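You operate a simulated robot arm through the tools that you are given. There is no shell and no other tool. Be economical: measure what you need, move in short steps, check, and stop when the job is done.

The job below is to be done with a simulated two-armed robot. You get a single attempt, and the scene is never put back.

JOB
Open the left orange drawer, fetch the green rubber roller and set it in the inside of the left orange drawer, then shut the drawer. Take the lid off the white jar and lay it down on the top of the grey bench. Open the right grey drawer, fetch the white felt roll and set it in the inside of the right grey drawer, then shut the drawer. Put the yellow pad in the purple tray. Put the block with blue ends on the top of the grey bench away on the teal bench. Do these in any order.

It is judged by the outcome, as a careful person would: the job done as asked, and still so three seconds after it is handed in. It fails if anything else is knocked over, pushed out of place, dropped, spilled or broken. Lids that push on must go on centred and level and be pressed home; caps that screw on are set level and turned clockwise until they are tight.

ROBOT AND FRAMES
Two 7-joint arms with fingered hands on one trunk, on a base that drives. Base frame: it is fixed to the floor where the robot stands at the start and does not move with it; the origin is under the middle of the robot, x ahead of it, y to its left, z up. Units: cm, rad, N and s.
The left shoulder is at the start at [5.3, 10.4, 104.4], the right one opposite. With the tool pointing down near the work surface each hand reaches from about 28 to 60 cm from the robot's upright axis, wherever it stands, measured 20 degrees to its own side. Places, roughly: block with blue ends (30x6x5 cm) [-280, 150, 90]; green rubber roller (6x6x5 cm) [-230, 40, 90]; inside of the left orange drawer [70, 10, 70]; inside of the right grey drawer [-270, 50, 70]; left orange drawer [70, 10, 70]; purple tray (20x15x5 cm) [-310, 160, 90]; right grey drawer [-270, 40, 70]; teal bench [250, -530, 80]; white felt roll (4x4x4 cm) [-260, 110, 90]; white jar [-225, 75, 100]; yellow pad (7x5x4 cm) [-270, 120, 90]. Payload 2.4 kg a hand.
The tool frame of a hand sits at the grasp point between the pads (the TCP): z along the fingers, y along the line on which they close. The tips reach 1.7 cm beyond it. Largest opening 8.8 cm; the body of the gripper starts 4.7 cm behind the TCP. The gripper is a hand of 2 fingers: y runs from the thumb to the fingers, the wrist lies at [0, 0, -16.5] in the tool frame, and closing takes about 1.5 s.
Orientation is told as [roll, pitch, yaw] about the base's x, y, z axes, in that order, counted from this pose: with the fingers straight down and closing along the base's y, the tool's x points along the base's -x, its y along +y and its z along -z.

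CONTROLS
- The arms move only by the tool play_rows. It takes "left_steps", "right_steps" or both (then of equal length, played together; a hand with none holds still); each is a list of rows, each a list of 6 numbers: the shift along the base's x, y, z in cm, then the turn, a rotation vector about the base's x, y, z in rad. In form: [[dx, dy, dz, wx, wy, wz], ...]. A call has 1 to 20 rows; each row is the pose to reach, as a shift and turn from the pose commanded when the call began. "left_fingers" and "right_fingers" are, for a hand that has rows, the gripper command, from -1 (fully open) to 1 (shut), values between in proportion, set as the call begins (left out, the last holds). A row lasts 0.2 s, in which the tool goes at most 5 cm and 0.15 rad; a call with a longer step from one row to the next is refused whole, and so is a gripper value outside its range. Where a pose cannot be reached the arm comes as near as it can. A force on the tool above 40 N (or 10 N above the force at the start of the call, whichever is more), or a blocked arm, ends the call early, and 0.2 s more pass. The fingers move at their own pace (about 15.3 cm/s each) and stop on an object; they squeeze with about 33 N. The grip force told is the motor's: it shows also when the fingers shut on nothing. Time passes only in rows, and 0.2 s behind the last, so rows that repeat a pose let the fingers close. It gives the time, the measured TCP pose, the force on the tool (base axes), the opening and the grip force at its end, in the units of the frame above (readings bear some noise), with the torque about the TCP (base axes, N m) and any sound that the robot's microphone picked up, and new pictures: "show" is both (left out), scene, wrist or none (wrist: the cameras of the hands that moved).
- Cameras (640 x 400 px; columns grow to the right, rows downward): "scene" is now at [11.7, -3.29, 98.51]; the picture's right is [-0.35, -0.94, 0.00], its down [0.03, -0.01, -1.00] and it looks along [0.94, -0.35, 0.03] (base axes); focal length 214 px, centre (320, 200). "left" rides on the left gripper at [-5, 0.3, -6.4] in its tool frame; the picture's right is [-0.06, -1.00, 0.00], its down [0.78, -0.05, -0.62] and it looks along [0.62, -0.04, 0.79] (tool axes); focal length 275 px, centre (320, 200). "right" rides on the right gripper at [5, 0.3, -6.4] in its tool frame; the picture's right is [-0.06, 1.00, 0.00], its down [-0.78, -0.05, -0.62] and it looks along [-0.62, -0.04, 0.79] (tool axes); focal length 275 px, centre (320, 200). There is no depth. A picture from a camera that has moved, and an enlarged one, comes with that camera's place and axes in the base frame and with its lens.
- move_column(by): slides the trunk up (or, below 0, down) by that many cm; the arms and the scene camera ride with it, the base frame stays. It gives what a move gives, with no picture.
- drive_base(legs): drives the robot by 1 to 6 legs, each [ahead, left, turn to the left] in cm, cm and rad, along the robot's own axes; the way and the turn of a leg run together, so that a leg with both is an arc; at most 150 cm and 3.142 rad a leg. The arms and the cameras ride along, it lands a little off, and it stops where it bumps. It gives what a move gives, and a new picture of the scene camera.
- set_fingers(finger1, thumb_bend, hand): sets how far each is bent, from 0 (flat) to 100 (curled in); at 30 the hand is open as for a grip, at 70 the pads meet at the TCP. One left out holds its place. A second passes; each finger stops where it meets its share of the squeeze, and holds until it gets a number again. A gripper value or a shape takes the hand back. It gives what a move gives, with no picture; readings hold the bend of each and the force on the fingers (four entries, about 0 where the hand has none), thumb and palm.
- hand_shape(shape, hand): the hand has 2 fingers and takes this shape, open, in about a second: jaw (thumb against the fingers, like two jaws); tri (thumb and two fingers); tip (a fingertip pinch); poke (one finger out to press); point (the index stretched); flat (the hand flat); cup (the hand cupped); fist (a fist). The gripper value then closes the fingers along that shape, each until it touches; the sizes above hold for jaw. It gives what a move gives, with no picture.
- pan_tilt(pan, tilt): turns the head with the scene camera to pan (to the left, within 1.047 rad either way) and tilt (down, from -0.506 to 1.204), counted from straight ahead of the robot. It gives what a move gives, and a new picture of the scene camera.
- close_up(camera, box): a new picture of the part [left, top, right, bottom] of that camera's present view, enlarged. No time passes.
- close_job(): hands the job in; it is judged then, once.

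Go step by step. Nothing tells you exact positions but the pictures and the camera data: compare them with the known pose of the tool, close in by small moves and look again before you grip or let go. The budget is 196 turns and 260 pictures, counting those below and the enlarged ones. Unless the task says otherwise, let go and move clear before handing in.

The tools are called after "Request:" as a command line: name --argument value ..., lists and objects as JSON in quotes. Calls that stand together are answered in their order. play_rows: Moves the arms, as the interface text tells. Its arguments: {"type":"object","properties":{"left_steps":{"type":"array"},"left_fingers":{"type":"number"},"right_steps":{"type":"array"},"right_fingers":{"type":"number"},"show":{"type":"string","enum":["both","scene","wrist","none"]}},"required":[]} The other tools are called the same way: move_column (by) slides the trunk up or down; hand_shape (shape, hand) gives the hand a shape; set_fingers (finger1, thumb_bend, hand) moves the fingers one by one; drive_base (legs) drives the base; pan_tilt (pan, tilt) turns the head that bears the scene camera; close_up (camera, box) takes an enlarged picture of a part of a camera's view; close_job () hands the job in.

At the start:

```text
t: 0.0
left_position: [39.65, 11.31, 93.34]
left_tcp_rot: [-0.002, 0.0, 0.0]
left_force: [-0.2, 0.2, -1.0]
left_ft_torque: [0.03, 0.01, -0.02]
left_width: 8.78
left_gripper_force: 0.0
left_shape: jaw
left_bend: [30.0, 30.0]
left_finger forces: [0.0, 0.0, 0.1, 0.0, 0.0, 0.1]
right_position: [33.74, -18.01, 92.72]
right_tcp_rot: [0.001, -0.001, -0.001]
right_force: [-0.3, 0.2, -1.5]
right_ft_torque: [-0.01, -0.02, 0.03]
right_width: 8.79
right_gripper_force: 0.1
right_shape: jaw
right_bend: [30.0, 30.0]
right_finger forces: [0.0, 0.1, 0.0, 0.0, 0.0, 0.0]
trunk travel left (down, up): [-27.5, 57.5]
robot x, y, heading: [0.07, 0.3, -0.002]
head pan, tilt: [-0.974, 1.201]
```

scene: 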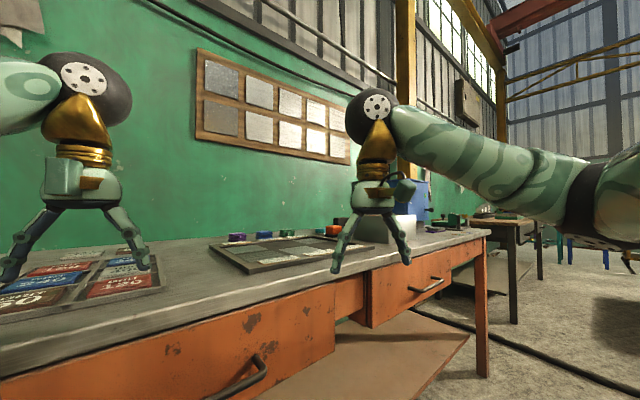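
right: 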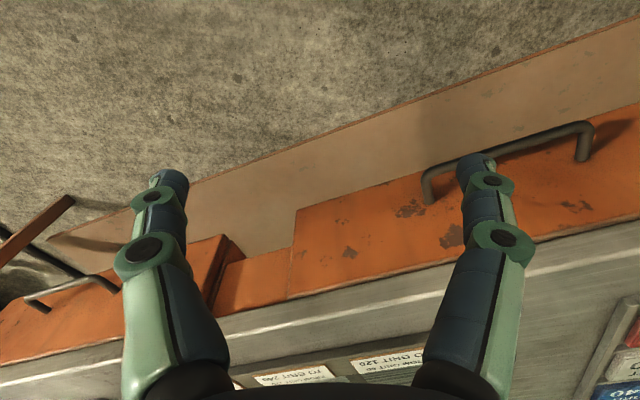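
left: 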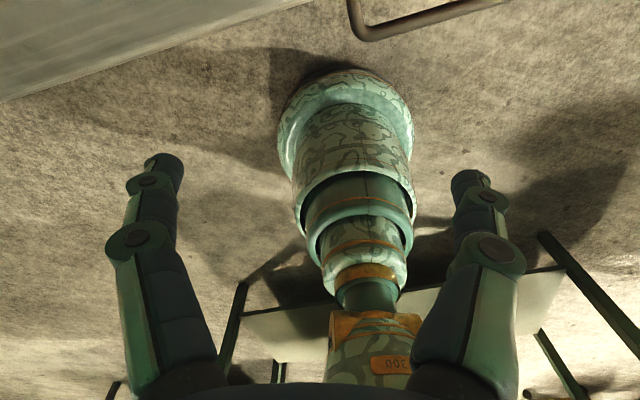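

The orange-drawer bench stands right ahead, and both hands hover near its front edge. I start by looking straight ahead and down.

Request:
pan_tilt --pan 0 --tilt 0.5

```text
t: 1.2
left_position: [39.64, 11.31, 93.28]
left_tcp_rot: [-0.001, 0.0, 0.0]
left_force: [-0.3, 1.2, 0.2]
left_ft_torque: [0.01, -0.01, 0.03]
left_width: 8.81
left_gripper_force: 0.2
left_shape: jaw
left_bend: [30.0, 30.0]
left_finger forces: [0.0, 0.0, 0.1, 0.1, 0.0, 0.0]
right_position: [33.63, -18.07, 92.61]
right_tcp_rot: [0.0, 0.001, -0.001]
right_force: [0.4, -1.3, 0.8]
right_ft_torque: [-0.03, 0.02, -0.01]
right_width: 8.8
right_gripper_force: 0.0
right_shape: jaw
right_bend: [30.0, 30.0]
right_finger forces: [0.1, 0.1, 0.0, 0.0, 0.1, 0.0]
trunk travel left (down, up): [-27.5, 57.5]
robot x, y, heading: [-0.13, 0.22, 0.003]
head pan, tilt: [0.0, 0.499]
camera scene: at [12.45, -0.18, 93.61], right [0.0, -1.0, 0.0], down [-0.48, 0.0, -0.88], along [0.88, 0.0, -0.48], focal length 214 px, centre (320, 200)
```

scene: 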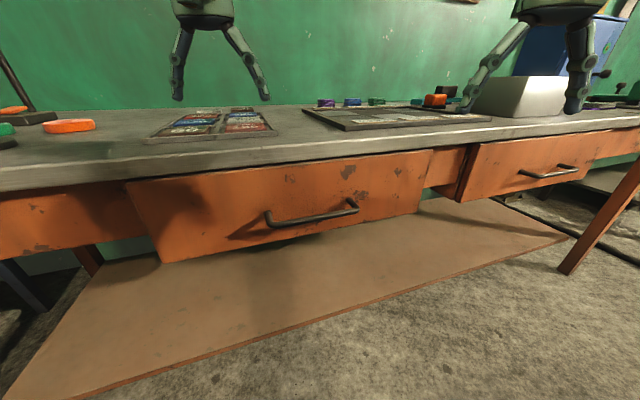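

The left orange drawer's handle is around [51, 1, 70] and the bench front is turned about 0.28 rad from me. I turn to face it squarely.

Request:
drive_base --legs '[[0, 0, 0.285]]'

Request:
pan_tilt --pan -0.2 --tilt 0.6

```text
t: 2.6
left_position: [34.78, 21.79, 93.39]
left_tcp_rot: [0.001, 0.0, 0.285]
left_force: [-0.4, 0.6, 0.5]
left_ft_torque: [0.04, -0.01, 0.03]
left_width: 8.79
left_gripper_force: 0.0
left_shape: jaw
left_bend: [30.0, 30.0]
left_finger forces: [0.0, 0.1, 0.1, 0.1, 0.0, 0.0]
right_position: [37.45, -7.89, 92.65]
right_tcp_rot: [0.0, -0.001, 0.283]
right_force: [0.6, 0.7, 0.3]
right_ft_torque: [-0.01, 0.02, 0.0]
right_width: 8.76
right_gripper_force: 0.0
right_shape: jaw
right_bend: [30.0, 30.0]
right_finger forces: [0.0, 0.0, 0.0, 0.1, 0.0, 0.1]
trunk travel left (down, up): [-27.5, 57.5]
robot x, y, heading: [0.06, -0.03, 0.282]
head pan, tilt: [0.0, 0.499]
camera scene: at [11.94, 3.35, 93.61], right [0.28, -0.96, 0.0], down [-0.46, -0.13, -0.88], along [0.84, 0.25, -0.48], focal length 214 px, centre (320, 200)
```

scene: 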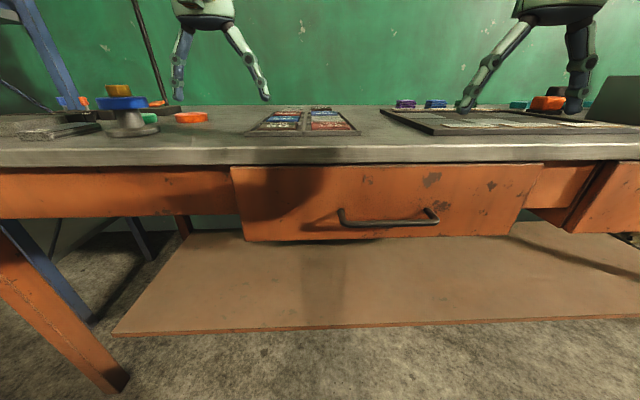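

```text
t: 3.3
left_position: [34.87, 21.9, 93.34]
left_tcp_rot: [0.0, 0.0, 0.283]
left_force: [-0.8, 1.3, -0.3]
left_ft_torque: [-0.03, 0.0, 0.0]
left_width: 8.8
left_gripper_force: 0.0
left_shape: jaw
left_bend: [30.0, 30.0]
left_finger forces: [0.0, 0.1, 0.0, 0.0, 0.0, 0.0]
right_position: [37.39, -7.85, 92.57]
right_tcp_rot: [-0.001, 0.001, 0.285]
right_force: [-0.6, -0.2, -0.1]
right_ft_torque: [0.03, 0.0, -0.01]
right_width: 8.8
right_gripper_force: 0.1
right_shape: jaw
right_bend: [30.0, 30.0]
right_finger forces: [0.0, 0.1, 0.1, 0.0, 0.0, 0.0]
trunk travel left (down, up): [-27.5, 57.5]
robot x, y, heading: [-0.25, -0.25, 0.286]
head pan, tilt: [-0.201, 0.6]
camera scene: at [12.02, 1.54, 92.7], right [0.08, -1.0, 0.0], down [-0.56, -0.05, -0.83], along [0.82, 0.07, -0.56], focal length 214 px, centre (320, 200)
```

scene: 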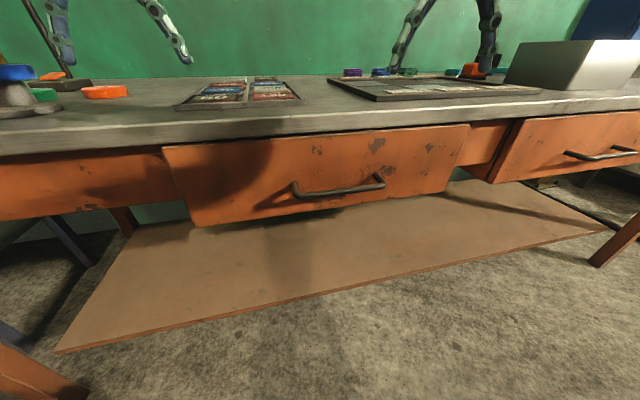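

The front needs about 0.08 rad more turn. I turn and lower the trunk 8 cm to triangulate the handle.

Request:
move_column --by -8

Request:
drive_base --legs '[[-5, 0, 0.08]]'

```text
t: 4.5
left_position: [34.75, 21.99, 85.37]
left_tcp_rot: [0.0, -0.001, 0.286]
left_force: [0.2, -0.4, 0.2]
left_ft_torque: [0.0, -0.02, -0.03]
left_width: 8.79
left_gripper_force: 0.0
left_shape: jaw
left_bend: [30.0, 30.0]
left_finger forces: [0.0, 0.0, 0.0, 0.1, 0.0, 0.0]
right_position: [37.49, -8.01, 84.65]
right_tcp_rot: [-0.001, -0.002, 0.287]
right_force: [0.6, -0.8, -0.4]
right_ft_torque: [0.01, 0.0, 0.02]
right_width: 8.77
right_gripper_force: 0.0
right_shape: jaw
right_bend: [30.0, 30.0]
right_finger forces: [0.0, 0.0, 0.0, 0.1, 0.1, 0.0]
trunk travel left (down, up): [-19.5, 65.5]
robot x, y, heading: [-0.3, 0.07, 0.286]
head pan, tilt: [-0.201, 0.6]
```

```text
t: 5.4
left_position: [28.29, 23.03, 85.24]
left_tcp_rot: [-0.001, -0.001, 0.365]
left_force: [-0.6, 0.3, 0.4]
left_ft_torque: [-0.01, -0.02, 0.01]
left_width: 8.75
left_gripper_force: 0.0
left_shape: jaw
left_bend: [30.0, 30.0]
left_finger forces: [0.0, 0.1, 0.0, 0.0, 0.0, 0.0]
right_position: [33.11, -6.44, 84.55]
right_tcp_rot: [0.0, 0.0, 0.365]
right_force: [0.4, -0.6, -0.6]
right_ft_torque: [0.01, -0.01, -0.02]
right_width: 8.81
right_gripper_force: 0.1
right_shape: jaw
right_bend: [30.0, 30.0]
right_finger forces: [0.0, 0.0, 0.0, 0.0, 0.1, 0.0]
trunk travel left (down, up): [-19.5, 65.5]
robot x, y, heading: [-4.51, -1.96, 0.364]
head pan, tilt: [-0.201, 0.6]
camera scene: at [7.43, 1.02, 84.73], right [0.16, -0.99, 0.0], down [-0.56, -0.09, -0.82], along [0.81, 0.14, -0.57], focal length 214 px, centre (320, 200)
```

scene: 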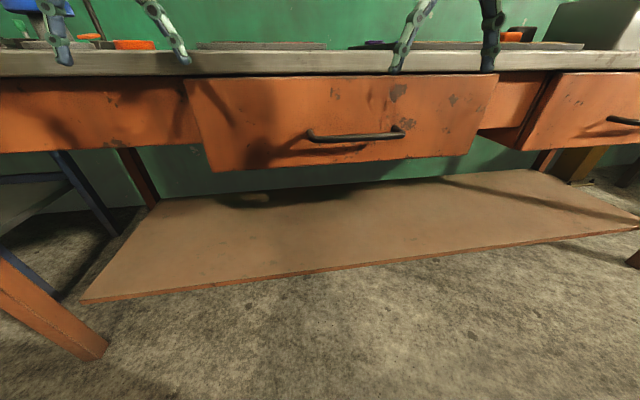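

The handle comes out at about [46, 1, 73], and the bench's facing is about 0.32 rad. I back off a little, square up, and roll the right hand to grip the horizontal bar from the front.

Request:
drive_base --legs '[[-10, 0, -0.045]]'

Request:
play_rows --right_steps '[[0, 0, 0, 0, 0, -0.14], [0, 0, 0, 0, 0, -0.28], [0, 0, 0, 0, 0, -0.42], [0, 0, 0, 0, 0, -0.56], [0, 0, 0, 0, 0, -0.7], [0, 0, 0, 0, 0, -0.84], [0, 0, 0, 0, 0, -0.98], [0, 0, 0, 0, 0, -1.12], [0, 0, 0, 0, 0, -1.26], [0, 0, 0, 0, 0, -1.4], [0, 0, 0, 0, 0, -1.5], [0, 0, 0, 0, 0, -1.571]]' --right_fingers -1 --show "none"

```text
t: 6.5
left_position: [20.23, 18.19, 85.39]
left_tcp_rot: [0.001, 0.001, 0.318]
left_force: [0.4, -0.1, -0.3]
left_ft_torque: [0.0, 0.01, -0.02]
left_width: 8.78
left_gripper_force: 0.0
left_shape: jaw
left_bend: [30.0, 30.0]
left_finger forces: [0.0, 0.1, 0.0, 0.1, 0.0, 0.1]
right_position: [23.77, -11.52, 84.63]
right_tcp_rot: [0.0, 0.0, 0.318]
right_force: [0.6, -0.4, 0.3]
right_ft_torque: [0.01, 0.02, 0.02]
right_width: 8.77
right_gripper_force: 0.0
right_shape: jaw
right_bend: [30.0, 30.0]
right_finger forces: [0.0, 0.1, 0.0, 0.0, 0.0, 0.0]
trunk travel left (down, up): [-19.5, 65.5]
robot x, y, heading: [-13.74, -4.98, 0.314]
head pan, tilt: [-0.201, 0.6]
camera scene: at [-1.65, -2.83, 84.73], right [0.12, -0.99, 0.0], down [-0.56, -0.07, -0.82], along [0.82, 0.1, -0.57], focal length 214 px, centre (320, 200)
```

scene: 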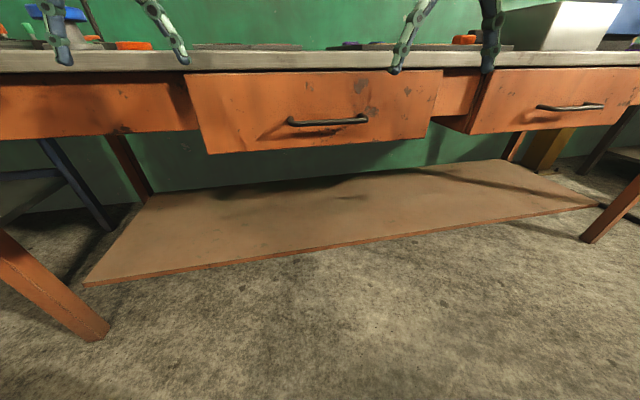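

```text
t: 9.2
left_position: [20.19, 18.24, 85.39]
left_tcp_rot: [0.0, 0.0, 0.317]
left_force: [0.5, 0.9, 0.0]
left_ft_torque: [0.02, -0.01, 0.01]
left_width: 8.8
left_gripper_force: 0.2
left_shape: jaw
left_bend: [30.0, 30.0]
left_finger forces: [0.1, 0.0, 0.0, 0.0, 0.1, 0.1]
right_position: [23.83, -11.54, 84.64]
right_tcp_rot: [-0.002, 0.001, -1.253]
right_force: [-0.4, -0.3, -1.0]
right_ft_torque: [0.0, 0.01, 0.0]
right_width: 8.78
right_gripper_force: 0.1
right_shape: jaw
right_bend: [30.0, 30.0]
right_finger forces: [0.0, 0.0, 0.0, 0.0, 0.1, 0.0]
trunk travel left (down, up): [-19.5, 65.5]
robot x, y, heading: [-13.88, -4.92, 0.315]
head pan, tilt: [-0.201, 0.6]
```

The drawer front is now squared up. I pitch the right hand up to point at the handle and bring it 10 cm short of the bar.

Request:
play_rows --right_steps '[[1.27, 0.96, -1.16, 0.0373, -0.114, 0], [2.54, 1.92, -2.32, 0.0746, -0.228, 0], [3.81, 2.88, -3.48, 0.112, -0.342, 0], [5.08, 3.84, -4.64, 0.149, -0.456, 0], [6.35, 4.8, -5.8, 0.187, -0.57, 0], [7.62, 5.76, -6.96, 0.224, -0.684, 0], [8.89, 6.72, -8.12, 0.261, -0.798, 0], [10.16, 7.68, -9.28, 0.298, -0.912, 0], [11.43, 8.64, -10.44, 0.336, -1.026, 0], [12.7, 9.6, -11.6, 0.373, -1.14, 0], [12.7, 9.6, -11.6, 0.373, -1.14, 0]]' --show "both"

```text
t: 11.6
left_position: [20.23, 18.18, 85.34]
left_tcp_rot: [-0.001, 0.001, 0.318]
left_force: [0.1, 0.0, 0.9]
left_ft_torque: [0.01, 0.0, 0.01]
left_width: 8.79
left_gripper_force: 0.0
left_shape: jaw
left_bend: [30.0, 30.0]
left_finger forces: [0.1, 0.0, 0.0, 0.0, 0.1, 0.1]
right_position: [36.42, -2.01, 73.11]
right_tcp_rot: [1.198, -0.002, -1.255]
right_force: [0.0, -0.8, 0.1]
right_ft_torque: [0.0, 0.02, 0.01]
right_width: 8.79
right_gripper_force: 0.1
right_shape: jaw
right_bend: [30.0, 30.0]
right_finger forces: [0.1, 0.1, 0.0, 0.0, 0.0, 0.0]
trunk travel left (down, up): [-19.5, 65.5]
robot x, y, heading: [-13.57, -4.68, 0.316]
head pan, tilt: [-0.201, 0.6]
camera scene: at [-1.66, -2.83, 84.73], right [0.12, -0.99, 0.0], down [-0.56, -0.07, -0.82], along [0.82, 0.1, -0.57], focal length 214 px, centre (320, 200)
camera right: at [29.34, 0.97, 75.64], right [0.36, 0.06, 0.93], down [-0.32, -0.93, 0.18], along [0.88, -0.36, -0.32], focal length 275 px, centre (320, 200)
```

scene: 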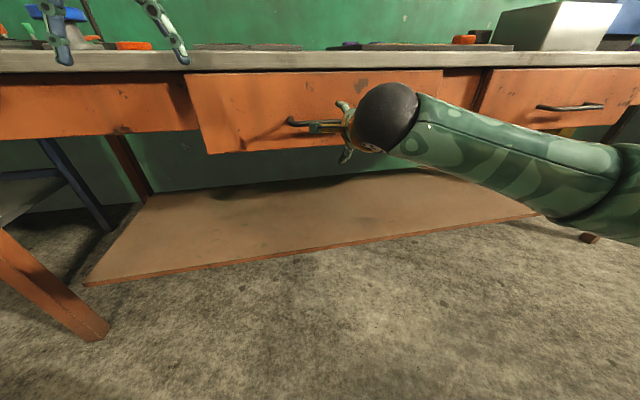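
right: 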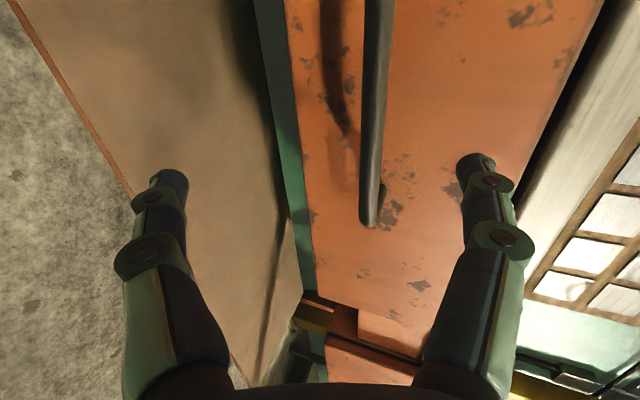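

The bar lies about 8–9 cm ahead of the TCP, and moving level along the approach will bring it between the fingers. I advance 7 cm and look.

Request:
play_rows --right_steps '[[1.9, 0.62, 0, 0, 0, 0], [3.8, 1.24, 0, 0, 0, 0], [5.7, 1.87, 0, 0, 0, 0], [6.65, 2.18, 0, 0, 0, 0], [6.65, 2.18, 0, 0, 0, 0]]' --show "wrist"

```text
t: 12.8
left_position: [20.41, 18.23, 85.39]
left_tcp_rot: [0.001, -0.002, 0.316]
left_force: [-0.3, 0.5, 0.1]
left_ft_torque: [-0.03, -0.03, -0.01]
left_width: 8.79
left_gripper_force: 0.1
left_shape: jaw
left_bend: [30.0, 30.0]
left_finger forces: [0.1, 0.0, 0.0, 0.0, 0.1, 0.0]
right_position: [43.23, 0.16, 72.98]
right_tcp_rot: [1.2, -0.002, -1.253]
right_force: [-0.4, 0.0, 0.0]
right_ft_torque: [-0.01, 0.0, -0.04]
right_width: 8.79
right_gripper_force: 0.1
right_shape: jaw
right_bend: [30.0, 30.0]
right_finger forces: [0.0, 0.0, 0.0, 0.1, 0.0, 0.0]
trunk travel left (down, up): [-19.5, 65.5]
robot x, y, heading: [-13.75, -5.04, 0.321]
head pan, tilt: [-0.201, 0.6]
camera right: at [35.97, 3.22, 75.62], right [0.36, 0.06, 0.93], down [-0.32, -0.93, 0.18], along [0.87, -0.36, -0.32], focal length 275 px, centre (320, 200)
```

right: 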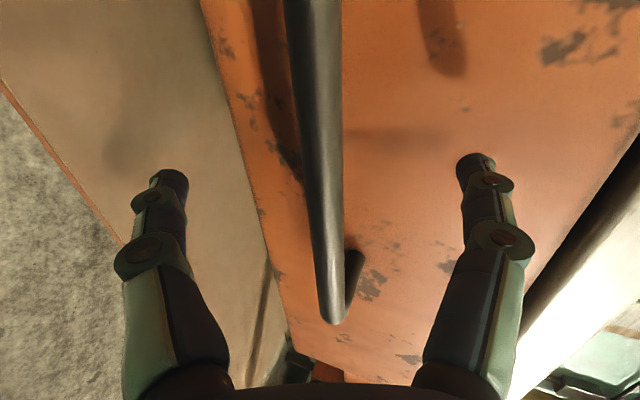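

The bar is now between the fingers. I move in 0.8 cm more and close.

Request:
play_rows --right_steps '[[0.76, 0.25, 0, 0, 0, 0], [0.76, 0.25, 0, 0, 0, 0]]' --show "none"

Request:
play_rows --right_steps '[[0, 0, 0, 0, 0, 0], [0, 0, 0, 0, 0, 0], [0, 0, 0, 0, 0, 0], [0, 0, 0, 0, 0, 0], [0, 0, 0, 0, 0, 0], [0, 0, 0, 0, 0, 0], [0, 0, 0, 0, 0, 0]]' --right_fingers 1 --show "wrist"

```text
t: 13.3
left_position: [20.21, 18.18, 85.31]
left_tcp_rot: [0.0, 0.0, 0.317]
left_force: [0.3, -0.4, 0.4]
left_ft_torque: [-0.01, -0.01, 0.0]
left_width: 8.77
left_gripper_force: 0.1
left_shape: jaw
left_bend: [30.0, 30.0]
left_finger forces: [0.0, 0.0, 0.0, 0.0, 0.1, 0.1]
right_position: [43.87, 0.42, 73.0]
right_tcp_rot: [1.198, -0.002, -1.254]
right_force: [0.3, 0.5, -0.5]
right_ft_torque: [-0.02, -0.01, -0.02]
right_width: 8.77
right_gripper_force: 0.0
right_shape: jaw
right_bend: [30.0, 30.0]
right_finger forces: [0.0, 0.1, 0.1, 0.1, 0.0, 0.0]
trunk travel left (down, up): [-19.5, 65.5]
robot x, y, heading: [-13.9, -4.72, 0.316]
head pan, tilt: [-0.201, 0.6]
```

```text
t: 14.9
left_position: [20.38, 18.13, 85.3]
left_tcp_rot: [-0.001, 0.002, 0.317]
left_force: [-0.5, -0.4, -0.1]
left_ft_torque: [0.03, 0.0, -0.03]
left_width: 8.75
left_gripper_force: 0.1
left_shape: jaw
left_bend: [30.0, 30.0]
left_finger forces: [0.0, 0.0, 0.0, 0.1, 0.1, 0.0]
right_position: [43.89, 0.34, 72.89]
right_tcp_rot: [1.197, -0.002, -1.252]
right_force: [2.9, 2.0, -10.1]
right_ft_torque: [0.01, -0.05, 0.0]
right_width: 0.01
right_gripper_force: 32.2
right_shape: jaw
right_bend: [57.0, 73.0]
right_finger forces: [0.1, 0.0, 0.0, 0.1, 0.9, 0.0]
trunk travel left (down, up): [-19.5, 65.5]
robot x, y, heading: [-13.83, -5.19, 0.315]
head pan, tilt: [-0.201, 0.6]
camera right: at [36.74, 3.44, 75.54], right [0.37, 0.06, 0.93], down [-0.32, -0.93, 0.18], along [0.87, -0.36, -0.32], focal length 275 px, centre (320, 200)
```

right: 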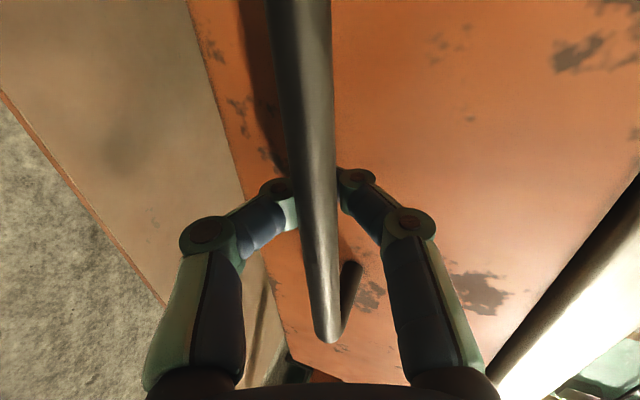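

The fingertips have met behind the bar, hooking it. I pull gently straight back and check.

Request:
play_rows --right_steps '[[-0.95, -0.31, 0, 0, 0, 0], [-1.9, -0.62, 0, 0, 0, 0], [-2.85, -0.93, 0, 0, 0, 0], [-3.8, -1.25, 0, 0, 0, 0], [-4.75, -1.56, 0, 0, 0, 0], [-5.7, -1.87, 0, 0, 0, 0]]' --show "both"

```text
t: 16.4
left_position: [20.26, 18.12, 85.22]
left_tcp_rot: [0.0, 0.001, 0.319]
left_force: [0.2, 0.0, 0.0]
left_ft_torque: [-0.03, -0.01, -0.02]
left_width: 8.8
left_gripper_force: 0.1
left_shape: jaw
left_bend: [30.0, 30.0]
left_finger forces: [0.0, 0.0, 0.0, 0.1, 0.1, 0.0]
right_position: [38.18, -1.51, 73.07]
right_tcp_rot: [1.198, -0.001, -1.255]
right_force: [1.1, 1.0, -11.4]
right_ft_torque: [0.05, -0.03, 0.01]
right_width: 0.03
right_gripper_force: 33.3
right_shape: jaw
right_bend: [59.0, 74.0]
right_finger forces: [0.0, 0.0, 0.1, 0.1, 2.0, 0.0]
trunk travel left (down, up): [-19.5, 65.5]
robot x, y, heading: [-14.0, -4.84, 0.316]
head pan, tilt: [-0.201, 0.6]
camera scene: at [-1.59, -2.82, 84.72], right [0.12, -0.99, 0.0], down [-0.56, -0.07, -0.82], along [0.82, 0.1, -0.57], focal length 214 px, centre (320, 200)
camera right: at [31.06, 1.52, 75.64], right [0.36, 0.06, 0.93], down [-0.32, -0.93, 0.18], along [0.87, -0.36, -0.32], focal length 275 px, centre (320, 200)
```

scene: 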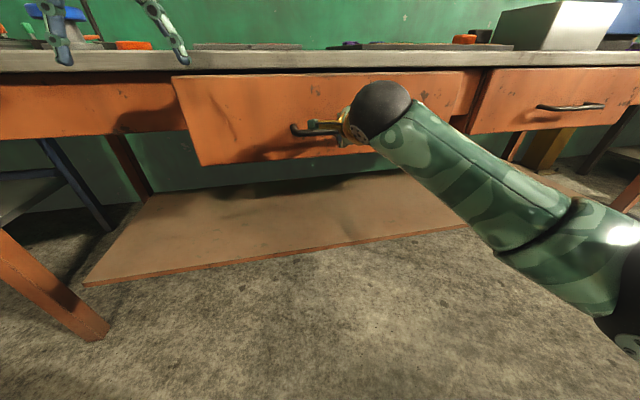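
right: 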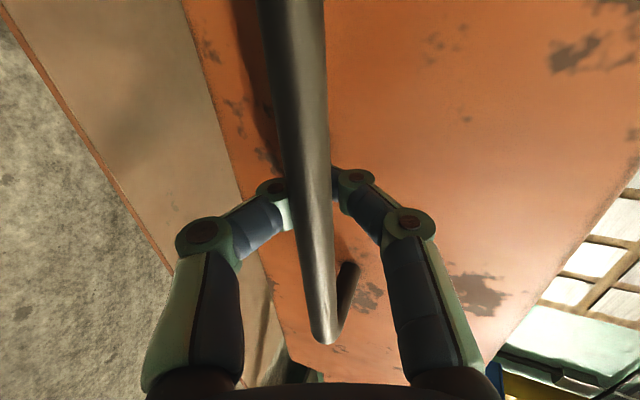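

The drawer slides out easily. I pull on another 12 cm.

Request:
play_rows --right_steps '[[-1.43, -0.47, 0, 0, 0, 0], [-2.85, -0.93, 0, 0, 0, 0], [-4.28, -1.4, 0, 0, 0, 0], [-5.7, -1.87, 0, 0, 0, 0], [-7.1, -2.33, 0, 0, 0, 0], [-8.55, -2.8, 0, 0, 0, 0], [-9.98, -3.27, 0, 0, 0, 0], [-11.4, -3.73, 0, 0, 0, 0]]' --show "scene"

```text
t: 18.1
left_position: [20.2, 18.23, 85.39]
left_tcp_rot: [-0.001, 0.003, 0.318]
left_force: [-0.1, -0.3, 0.6]
left_ft_torque: [-0.02, 0.0, 0.0]
left_width: 8.8
left_gripper_force: 0.1
left_shape: jaw
left_bend: [30.0, 30.0]
left_finger forces: [0.1, 0.0, 0.1, 0.0, 0.0, 0.0]
right_position: [26.81, -5.23, 72.93]
right_tcp_rot: [1.196, -0.002, -1.255]
right_force: [0.4, -5.0, -13.2]
right_ft_torque: [0.02, -0.05, 0.05]
right_width: 0.01
right_gripper_force: 32.9
right_shape: jaw
right_bend: [60.0, 76.0]
right_finger forces: [0.0, 0.1, 0.0, 0.0, 3.8, 0.0]
trunk travel left (down, up): [-19.5, 65.5]
robot x, y, heading: [-13.8, -4.85, 0.318]
head pan, tilt: [-0.201, 0.6]
camera scene: at [-1.6, -2.86, 84.72], right [0.12, -0.99, 0.0], down [-0.56, -0.07, -0.82], along [0.82, 0.1, -0.57], focal length 214 px, centre (320, 200)
```

scene: 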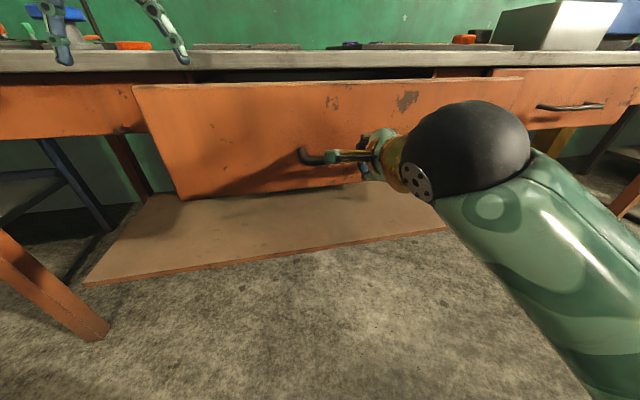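

The drawer is out about 18 cm. I drive back 5 cm with the hold kept, for a wider opening.

Request:
drive_base --legs '[[-5, 0, 0]]'

Request:
play_rows --right_steps '[[0, 0, 0, 0, 0, 0], [0, 0, 0, 0, 0, 0], [0, 0, 0, 0, 0, 0], [0, 0, 0, 0, 0, 0], [0, 0, 0, 0, 0, 0], [0, 0, 0, 0, 0, 0], [0, 0, 0, 0, 0, 0]]' --right_fingers -1 --show "wrist"

```text
t: 19.1
left_position: [15.53, 16.59, 85.37]
left_tcp_rot: [0.001, 0.002, 0.318]
left_force: [-0.2, -0.2, -0.5]
left_ft_torque: [-0.01, 0.0, 0.0]
left_width: 8.82
left_gripper_force: 0.0
left_shape: jaw
left_bend: [30.0, 30.0]
left_finger forces: [0.1, 0.1, 0.0, 0.1, 0.1, 0.0]
right_position: [22.09, -6.59, 73.03]
right_tcp_rot: [1.197, -0.001, -1.252]
right_force: [1.9, -3.8, -11.9]
right_ft_torque: [0.0, -0.04, 0.03]
right_width: 0.0
right_gripper_force: 33.2
right_shape: jaw
right_bend: [60.0, 77.0]
right_finger forces: [0.0, 0.0, 0.1, 0.0, 3.6, 0.1]
trunk travel left (down, up): [-19.5, 65.5]
robot x, y, heading: [-18.64, -6.58, 0.319]
head pan, tilt: [-0.201, 0.6]
camera scene: at [-6.34, -4.4, 84.72], right [0.12, -0.99, 0.0], down [-0.56, -0.07, -0.82], along [0.82, 0.1, -0.57], focal length 214 px, centre (320, 200)
```

scene: 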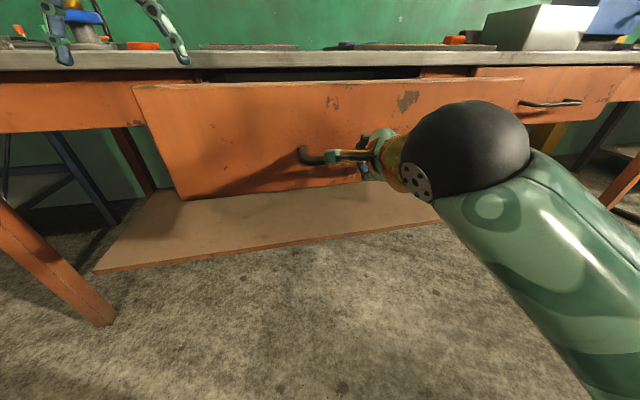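

```text
t: 20.7
left_position: [15.41, 16.58, 85.31]
left_tcp_rot: [0.0, -0.001, 0.318]
left_force: [-0.2, 0.1, -0.3]
left_ft_torque: [0.02, 0.02, 0.01]
left_width: 8.78
left_gripper_force: 0.0
left_shape: jaw
left_bend: [30.0, 30.0]
left_finger forces: [0.1, 0.1, 0.0, 0.0, 0.0, 0.0]
right_position: [21.88, -6.48, 73.14]
right_tcp_rot: [1.201, -0.002, -1.251]
right_force: [0.3, -0.6, -0.5]
right_ft_torque: [-0.02, -0.02, -0.01]
right_width: 8.8
right_gripper_force: 0.0
right_shape: jaw
right_bend: [30.0, 30.0]
right_finger forces: [0.1, 0.1, 0.0, 0.1, 0.0, 0.1]
trunk travel left (down, up): [-19.5, 65.5]
robot x, y, heading: [-18.14, -6.47, 0.315]
head pan, tilt: [-0.201, 0.6]
camera right: at [14.81, -3.63, 75.74], right [0.36, 0.06, 0.93], down [-0.32, -0.93, 0.18], along [0.87, -0.36, -0.32], focal length 275 px, centre (320, 200)
```

right: 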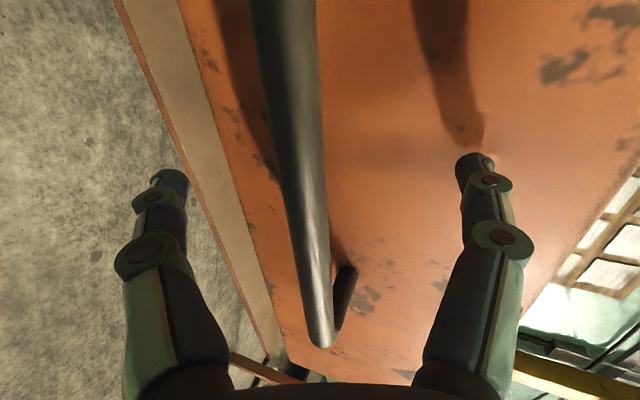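

The drawer is open about 23 cm and released. I back away, raise the right hand to a carry pose, and turn toward the grey bench behind to look.

Request:
drive_base --legs '[[-40, 0, 0]]'

Request:
play_rows --right_steps '[[-1, 0, 2, -0.0373, 0.114, 0], [-2, 0, 4, -0.0746, 0.228, 0], [-3, -1, 6, -0.112, 0.342, 0], [-4, -1, 8, -0.149, 0.456, 0], [-4, -2, 10, -0.187, 0.57, 0], [-4, -3, 12, -0.224, 0.684, 0], [-4, -3, 14, -0.261, 0.798, 0], [-4, -4, 16, -0.298, 0.912, 0], [-4, -4, 18, -0.336, 1.026, 0], [-4, -4, 19, -0.373, 1.14, 0]]' --show "none"

Request:
play_rows --right_steps '[[0, 0, 0, 0, 0, 0.14], [0, 0, 0, 0, 0, 0.28], [0, 0, 0, 0, 0, 0.42], [0, 0, 0, 0, 0, 0.56], [0, 0, 0, 0, 0, 0.7], [0, 0, 0, 0, 0, 0.84], [0, 0, 0, 0, 0, 0.98], [0, 0, 0, 0, 0, 1.12], [0, 0, 0, 0, 0, 1.26], [0, 0, 0, 0, 0, 1.4], [0, 0, 0, 0, 0, 1.5], [0, 0, 0, 0, 0, 1.571]]' --show "none"

Request:
move_column --by 18

Request:
pan_tilt --pan 0 --tilt 0.4

Request:
drive_base --legs '[[0, 0, 2.45]]'

```text
t: 23.2
left_position: [-23.04, 3.9, 85.24]
left_tcp_rot: [-0.001, -0.001, 0.315]
left_force: [-0.7, 1.2, 0.2]
left_ft_torque: [-0.01, -0.04, 0.01]
left_width: 8.79
left_gripper_force: 0.1
left_shape: jaw
left_bend: [30.0, 30.0]
left_finger forces: [0.0, 0.0, 0.1, 0.0, 0.0, 0.2]
right_position: [-16.56, -19.38, 73.2]
right_tcp_rot: [1.199, -0.002, -1.255]
right_force: [0.1, 0.0, -0.3]
right_ft_torque: [-0.01, 0.03, 0.02]
right_width: 8.8
right_gripper_force: 0.0
right_shape: jaw
right_bend: [30.0, 30.0]
right_finger forces: [0.1, 0.1, 0.0, 0.0, 0.0, 0.0]
trunk travel left (down, up): [-19.5, 65.5]
robot x, y, heading: [-56.91, -19.34, 0.313]
head pan, tilt: [-0.201, 0.6]
camera scene: at [-44.96, -17.06, 84.73], right [0.11, -0.99, 0.0], down [-0.56, -0.06, -0.82], along [0.82, 0.09, -0.57], focal length 214 px, centre (320, 200)
```

scene: 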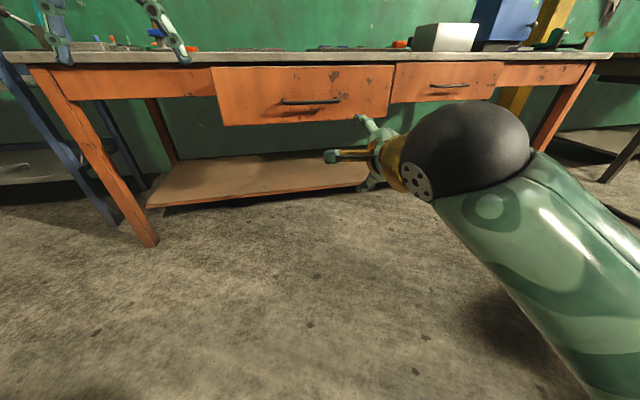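

```text
t: 25.4
left_position: [-23.21, 3.91, 85.44]
left_tcp_rot: [-0.001, -0.002, 0.317]
left_force: [0.1, -1.2, 0.5]
left_ft_torque: [-0.04, -0.01, 0.02]
left_width: 8.79
left_gripper_force: 0.0
left_shape: jaw
left_bend: [30.0, 30.0]
left_finger forces: [0.0, 0.0, 0.1, 0.1, 0.0, 0.0]
right_position: [-5.92, -30.11, 82.5]
right_tcp_rot: [0.012, -0.006, -1.252]
right_force: [0.7, 0.4, 1.4]
right_ft_torque: [0.02, -0.02, 0.0]
right_width: 8.8
right_gripper_force: 0.0
right_shape: jaw
right_bend: [30.0, 30.0]
right_finger forces: [0.0, 0.0, 0.1, 0.1, 0.0, 0.1]
right hand out of reach, approached as far as the arm can: row 2, 3, 4, 5, 6, 7, 8, 9, 10
trunk travel left (down, up): [-19.5, 65.5]
robot x, y, heading: [-57.21, -19.06, 0.314]
head pan, tilt: [-0.201, 0.6]
```

```text
t: 28.0
left_position: [-23.15, 3.89, 85.36]
left_tcp_rot: [0.0, 0.001, 0.314]
left_force: [0.4, -0.3, -0.1]
left_ft_torque: [0.0, 0.0, -0.01]
left_width: 8.81
left_gripper_force: 0.0
left_shape: jaw
left_bend: [30.0, 30.0]
left_finger forces: [0.0, 0.0, 0.1, 0.1, 0.0, 0.0]
right_position: [-5.53, -31.06, 83.17]
right_tcp_rot: [0.001, -0.002, 0.319]
right_force: [0.2, -1.0, 0.5]
right_ft_torque: [0.02, 0.03, -0.03]
right_width: 8.79
right_gripper_force: 0.0
right_shape: jaw
right_bend: [30.0, 30.0]
right_finger forces: [0.0, 0.0, 0.0, 0.1, 0.0, 0.1]
trunk travel left (down, up): [-19.5, 65.5]
robot x, y, heading: [-56.78, -19.17, 0.315]
head pan, tilt: [-0.201, 0.6]
```

```text
t: 30.0
left_position: [-23.02, 3.94, 103.4]
left_tcp_rot: [0.0, 0.004, 0.314]
left_force: [-0.2, -0.2, 0.0]
left_ft_torque: [-0.03, -0.01, 0.0]
left_width: 8.79
left_gripper_force: 0.0
left_shape: jaw
left_bend: [30.0, 30.0]
left_finger forces: [0.0, 0.0, 0.1, 0.0, 0.0, 0.0]
right_position: [-5.45, -30.97, 101.04]
right_tcp_rot: [-0.001, -0.002, 0.317]
right_force: [0.1, 0.0, -0.5]
right_ft_torque: [0.01, 0.03, 0.02]
right_width: 8.8
right_gripper_force: 0.1
right_shape: jaw
right_bend: [30.0, 30.0]
right_finger forces: [0.0, 0.0, 0.0, 0.0, 0.0, 0.0]
trunk travel left (down, up): [-37.5, 47.5]
robot x, y, heading: [-57.08, -19.1, 0.31]
head pan, tilt: [-0.201, 0.6]
```

```text
t: 30.7
left_position: [-23.01, 3.89, 103.32]
left_tcp_rot: [0.0, 0.0, 0.317]
left_force: [0.1, 0.2, 0.1]
left_ft_torque: [-0.02, -0.02, 0.03]
left_width: 8.79
left_gripper_force: 0.0
left_shape: jaw
left_bend: [30.0, 30.0]
left_finger forces: [0.0, 0.1, 0.0, 0.0, 0.0, 0.1]
right_position: [-5.44, -30.9, 101.3]
right_tcp_rot: [-0.001, -0.003, 0.318]
right_force: [-0.9, -0.1, 0.9]
right_ft_torque: [0.0, 0.0, 0.01]
right_width: 8.79
right_gripper_force: 0.0
right_shape: jaw
right_bend: [30.0, 30.0]
right_finger forces: [0.0, 0.1, 0.0, 0.1, 0.0, 0.0]
trunk travel left (down, up): [-37.5, 47.5]
robot x, y, heading: [-57.49, -19.02, 0.318]
head pan, tilt: [0.0, 0.4]
camera scene: at [-45.57, -15.41, 104.55], right [0.31, -0.95, 0.0], down [-0.37, -0.12, -0.92], along [0.88, 0.28, -0.39], focal length 214 px, centre (320, 200)
```

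scene: 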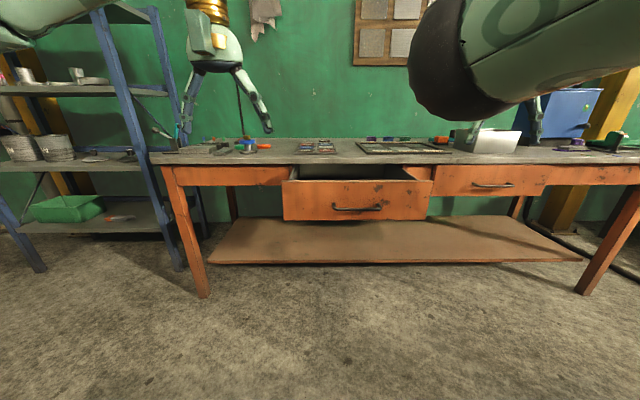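

```text
t: 36.9
left_position: [-98.24, -15.19, 103.38]
left_tcp_rot: [0.0, -0.001, 2.768]
left_force: [-0.1, 0.1, -0.3]
left_ft_torque: [-0.01, -0.04, 0.0]
left_width: 8.79
left_gripper_force: 0.0
left_shape: jaw
left_bend: [30.0, 30.0]
left_finger forces: [0.0, 0.0, 0.0, 0.0, 0.0, 0.0]
right_position: [-89.6, 23.03, 101.14]
right_tcp_rot: [-0.001, -0.001, 2.771]
right_force: [0.1, 0.5, 0.9]
right_ft_torque: [0.0, 0.0, -0.02]
right_width: 8.79
right_gripper_force: 0.0
right_shape: jaw
right_bend: [30.0, 30.0]
right_finger forces: [0.0, 0.0, 0.0, 0.0, 0.0, 0.0]
trunk travel left (down, up): [-37.5, 47.5]
robot x, y, heading: [-57.17, -19.15, 2.768]
head pan, tilt: [0.0, 0.4]
camera scene: at [-68.82, -14.75, 104.56], right [0.36, 0.93, 0.0], down [0.36, -0.14, -0.92], along [-0.86, 0.34, -0.39], focal length 214 px, centre (320, 200)
```

scene: 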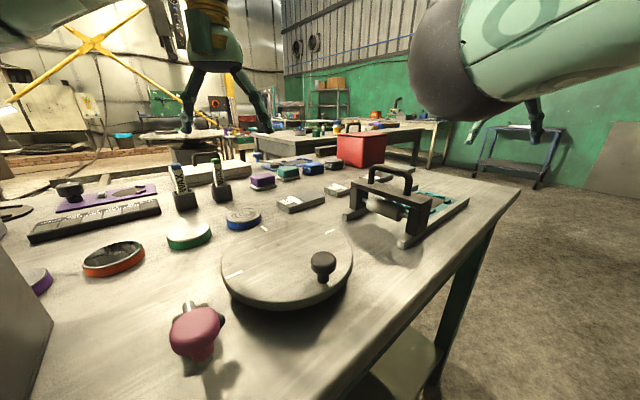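

A cluttered table stands between me and the grey bench. I look left and right to plan a route.

Request:
pan_tilt --pan -0.9 --tilt 0.3

Request:
pan_tilt --pan 1.0 --tilt 0.4

Request:
close_up --camera "scene" --box '[320, 100, 640, 300]'

```text
t: 38.1
left_position: [-98.22, -15.07, 103.23]
left_tcp_rot: [-0.001, 0.0, 2.768]
left_force: [0.5, 0.0, 1.5]
left_ft_torque: [-0.01, -0.01, 0.01]
left_width: 8.79
left_gripper_force: 0.1
left_shape: jaw
left_bend: [30.0, 30.0]
left_finger forces: [0.1, 0.0, 0.0, 0.0, 0.0, 0.0]
right_position: [-89.63, 23.02, 101.13]
right_tcp_rot: [0.001, -0.001, 2.771]
right_force: [-0.3, 0.1, -0.3]
right_ft_torque: [-0.01, -0.01, 0.02]
right_width: 8.8
right_gripper_force: 0.0
right_shape: jaw
right_bend: [30.0, 30.0]
right_finger forces: [0.0, 0.0, 0.1, 0.0, 0.1, 0.0]
trunk travel left (down, up): [-37.5, 47.5]
robot x, y, heading: [-57.5, -18.85, 2.769]
head pan, tilt: [-0.901, 0.3]
camera scene: at [-62.94, -9.19, 105.49], right [0.96, 0.29, 0.0], down [0.09, -0.28, -0.96], along [-0.28, 0.91, -0.3], focal length 214 px, centre (320, 200)
```

scene: 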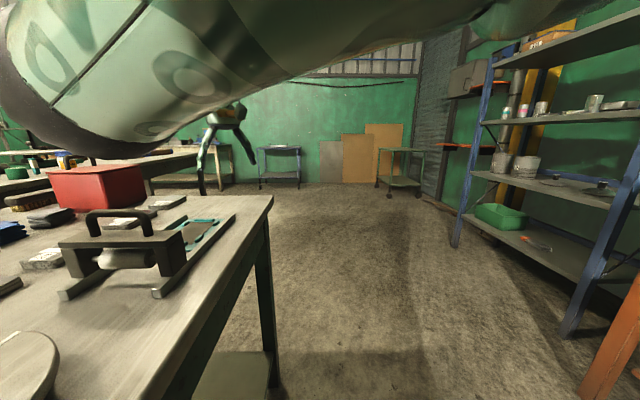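

```text
t: 40.0
left_position: [-98.19, -15.17, 103.37]
left_tcp_rot: [0.0, 0.001, 2.768]
left_force: [0.3, 1.1, -0.5]
left_ft_torque: [0.0, 0.01, 0.01]
left_width: 8.82
left_gripper_force: 0.1
left_shape: jaw
left_bend: [30.0, 30.0]
left_finger forces: [0.1, 0.0, 0.0, 0.1, 0.0, 0.0]
right_position: [-89.72, 22.96, 101.18]
right_tcp_rot: [0.0, -0.002, 2.771]
right_force: [0.2, 1.1, -0.3]
right_ft_torque: [0.01, 0.0, 0.0]
right_width: 8.78
right_gripper_force: 0.1
right_shape: jaw
right_bend: [30.0, 30.0]
right_finger forces: [0.0, 0.0, 0.0, 0.0, 0.1, 0.0]
trunk travel left (down, up): [-37.5, 47.5]
robot x, y, heading: [-57.17, -19.12, 2.766]
head pan, tilt: [1.0, 0.4]
camera scene: at [-67.7, -23.55, 104.56], right [-0.59, 0.81, 0.0], down [0.32, 0.23, -0.92], along [-0.75, -0.54, -0.39], focal length 214 px, centre (320, 200)
```

scene: 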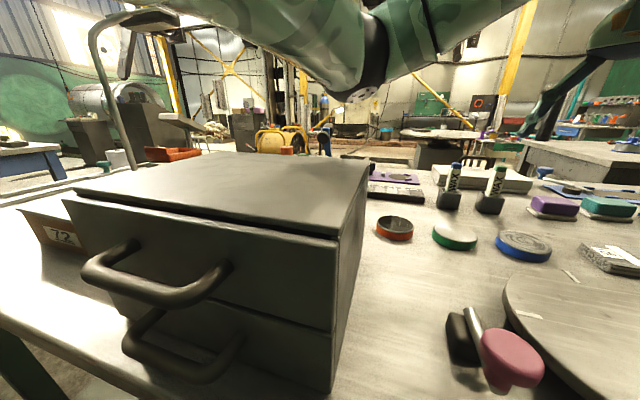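

```text
2.00 times, centred on (480, 200) of scene
camera zoom: at [-67.7, -23.55, 104.56], right [-0.59, 0.81, 0.0], down [0.32, 0.23, -0.92], along [-0.75, -0.54, -0.39], focal length 429 px, centre (0, 200)
```

zoom: 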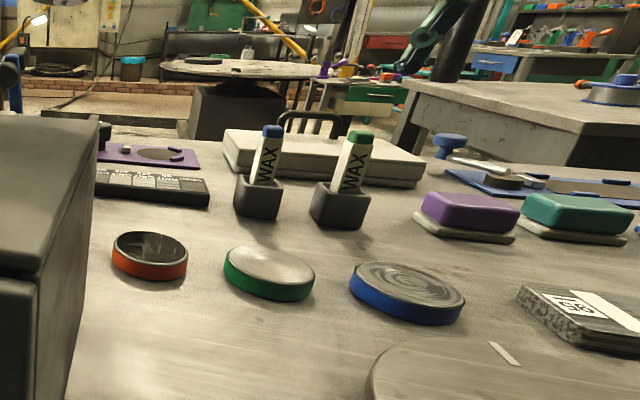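

The table's right edge runs from about (-77, -1) to (-98, 52), with a clear corridor to its right. I back off, turn, and drive around its far corner, then look at the grey bench.

Request:
move_column --by 12

Request:
drive_base --legs '[[-18, 0, 0], [0, 0, -1.2], [125, 0, 0]]'

Request:
pan_tilt --pan 0.95 --tilt 0.3

```text
t: 41.5
left_position: [-98.17, -15.03, 115.38]
left_tcp_rot: [0.0, -0.001, 2.767]
left_force: [0.1, 0.1, -0.8]
left_ft_torque: [-0.02, -0.01, 0.01]
left_width: 8.78
left_gripper_force: 0.0
left_shape: jaw
left_bend: [30.0, 30.0]
left_finger forces: [0.0, 0.0, 0.0, 0.1, 0.0, 0.0]
right_position: [-89.68, 23.04, 113.1]
right_tcp_rot: [0.001, -0.001, 2.772]
right_force: [-0.3, 0.1, -0.3]
right_ft_torque: [0.01, -0.01, -0.04]
right_width: 8.77
right_gripper_force: 0.1
right_shape: jaw
right_bend: [30.0, 30.0]
right_finger forces: [0.0, 0.0, 0.0, 0.0, 0.0, 0.0]
trunk travel left (down, up): [-49.5, 35.5]
robot x, y, heading: [-57.32, -19.16, 2.765]
head pan, tilt: [1.0, 0.4]
```

```text
t: 51.8
left_position: [-55.08, 138.25, 115.18]
left_tcp_rot: [0.0, 0.0, 1.594]
left_force: [-0.2, 0.0, -0.6]
left_ft_torque: [-0.03, 0.03, 0.01]
left_width: 8.79
left_gripper_force: 0.0
left_shape: jaw
left_bend: [30.0, 30.0]
left_finger forces: [0.0, 0.0, 0.1, 0.0, 0.0, 0.1]
right_position: [-16.69, 144.92, 113.14]
right_tcp_rot: [0.0, -0.003, 1.596]
right_force: [0.1, -0.6, 1.3]
right_ft_torque: [-0.03, -0.02, -0.03]
right_width: 8.79
right_gripper_force: 0.0
right_shape: jaw
right_bend: [30.0, 30.0]
right_finger forces: [0.0, 0.0, 0.1, 0.0, 0.0, 0.0]
trunk travel left (down, up): [-49.5, 35.5]
robot x, y, heading: [-42.81, 98.87, 1.588]
head pan, tilt: [1.0, 0.4]
camera scene: at [-51.01, 106.31, 116.63], right [0.52, 0.85, 0.0], down [0.33, -0.2, -0.92], along [-0.79, 0.48, -0.39], focal length 214 px, centre (320, 200)
```

scene: 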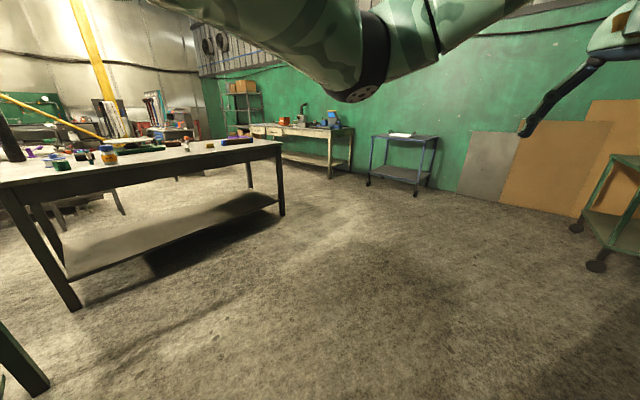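

```text
t: 52.5
left_position: [-55.17, 138.25, 115.41]
left_tcp_rot: [-0.001, -0.001, 1.593]
left_force: [0.0, 0.1, 1.0]
left_ft_torque: [-0.04, -0.02, 0.02]
left_width: 8.76
left_gripper_force: 0.2
left_shape: jaw
left_bend: [30.0, 30.0]
left_finger forces: [0.0, 0.0, 0.0, 0.1, 0.0, 0.0]
right_position: [-16.63, 144.83, 113.16]
right_tcp_rot: [0.0, -0.002, 1.596]
right_force: [-0.1, -0.3, 0.4]
right_ft_torque: [0.0, 0.0, -0.01]
right_width: 8.78
right_gripper_force: 0.1
right_shape: jaw
right_bend: [30.0, 30.0]
right_finger forces: [0.0, 0.0, 0.1, 0.0, 0.0, 0.0]
trunk travel left (down, up): [-49.5, 35.5]
robot x, y, heading: [-42.72, 98.82, 1.598]
head pan, tilt: [0.949, 0.3]
camera scene: at [-50.81, 106.73, 117.56], right [0.56, 0.83, 0.0], down [0.24, -0.17, -0.96], along [-0.79, 0.54, -0.3], focal length 214 px, centre (320, 200)
```

scene: 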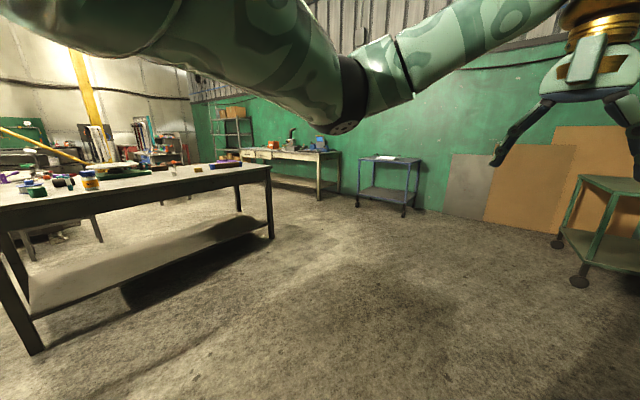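

The grey bench is ahead-left: its near long side runs from about (-216, 27) to (-276, 189), and the drawers are likely on the far side. I drive round to face its near side.

Request:
pan_tilt --pan 0 --tilt 0.5

Request:
drive_base --legs '[[0, 0, 1.45], [100, 0, 0], [0, 0, 0.46]]'

```text
t: 53.7
left_position: [-55.03, 138.24, 115.34]
left_tcp_rot: [-0.001, -0.001, 1.593]
left_force: [-1.0, 0.0, 0.0]
left_ft_torque: [-0.01, 0.01, -0.03]
left_width: 8.78
left_gripper_force: 0.0
left_shape: jaw
left_bend: [30.0, 30.0]
left_finger forces: [0.1, 0.0, 0.0, 0.1, 0.0, 0.0]
right_position: [-16.62, 144.93, 113.19]
right_tcp_rot: [0.0, -0.001, 1.598]
right_force: [0.9, -0.1, 0.7]
right_ft_torque: [0.01, -0.03, 0.0]
right_width: 8.79
right_gripper_force: 0.1
right_shape: jaw
right_bend: [30.0, 30.0]
right_finger forces: [0.1, 0.0, 0.0, 0.0, 0.0, 0.0]
trunk travel left (down, up): [-49.5, 35.5]
robot x, y, heading: [-43.06, 98.75, 1.593]
head pan, tilt: [0.0, 0.499]
camera scene: at [-43.32, 110.57, 115.72], right [1.0, 0.02, 0.0], down [0.01, -0.48, -0.88], along [-0.02, 0.88, -0.48], focal length 214 px, centre (320, 200)
```

scene: 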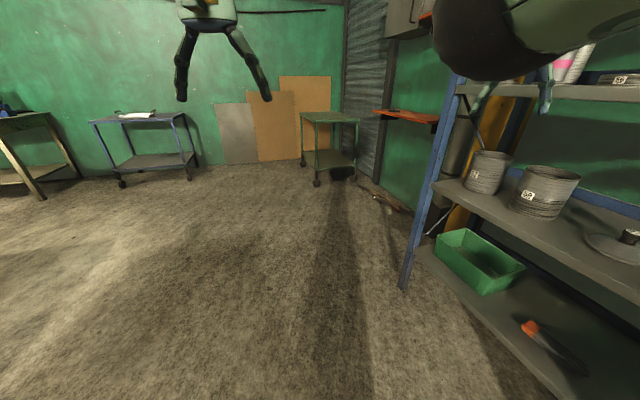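

```text
t: 63.8
left_position: [-175.85, 83.02, 115.4]
left_tcp_rot: [-0.001, 0.0, -2.764]
left_force: [-0.2, -0.1, -0.5]
left_ft_torque: [0.02, 0.01, -0.01]
left_width: 8.77
left_gripper_force: 0.0
left_shape: jaw
left_bend: [30.0, 30.0]
left_finger forces: [0.1, 0.0, 0.0, 0.0, 0.0, 0.1]
right_position: [-195.38, 116.82, 113.21]
right_tcp_rot: [0.001, -0.001, -2.762]
right_force: [0.4, 0.6, -0.2]
right_ft_torque: [-0.02, 0.03, -0.03]
right_width: 8.82
right_gripper_force: 0.0
right_shape: jaw
right_bend: [30.0, 30.0]
right_finger forces: [0.1, 0.1, 0.1, 0.0, 0.0, 0.1]
trunk travel left (down, up): [-49.5, 35.5]
robot x, y, heading: [-143.06, 108.05, -2.765]
head pan, tilt: [0.0, 0.499]
camera scene: at [-154.16, 103.47, 115.72], right [-0.37, 0.93, 0.0], down [0.45, 0.18, -0.88], along [-0.82, -0.32, -0.48], focal length 214 px, centre (320, 200)
```

scene: 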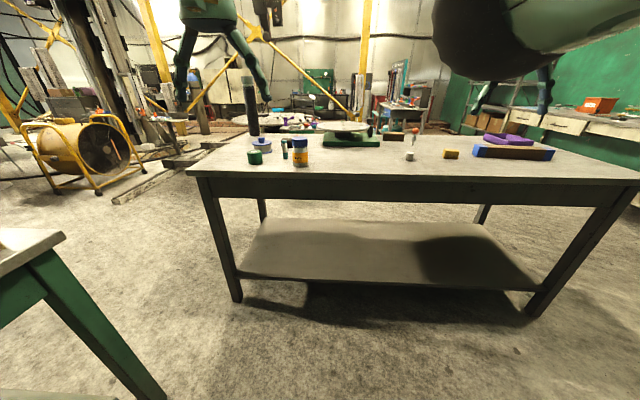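

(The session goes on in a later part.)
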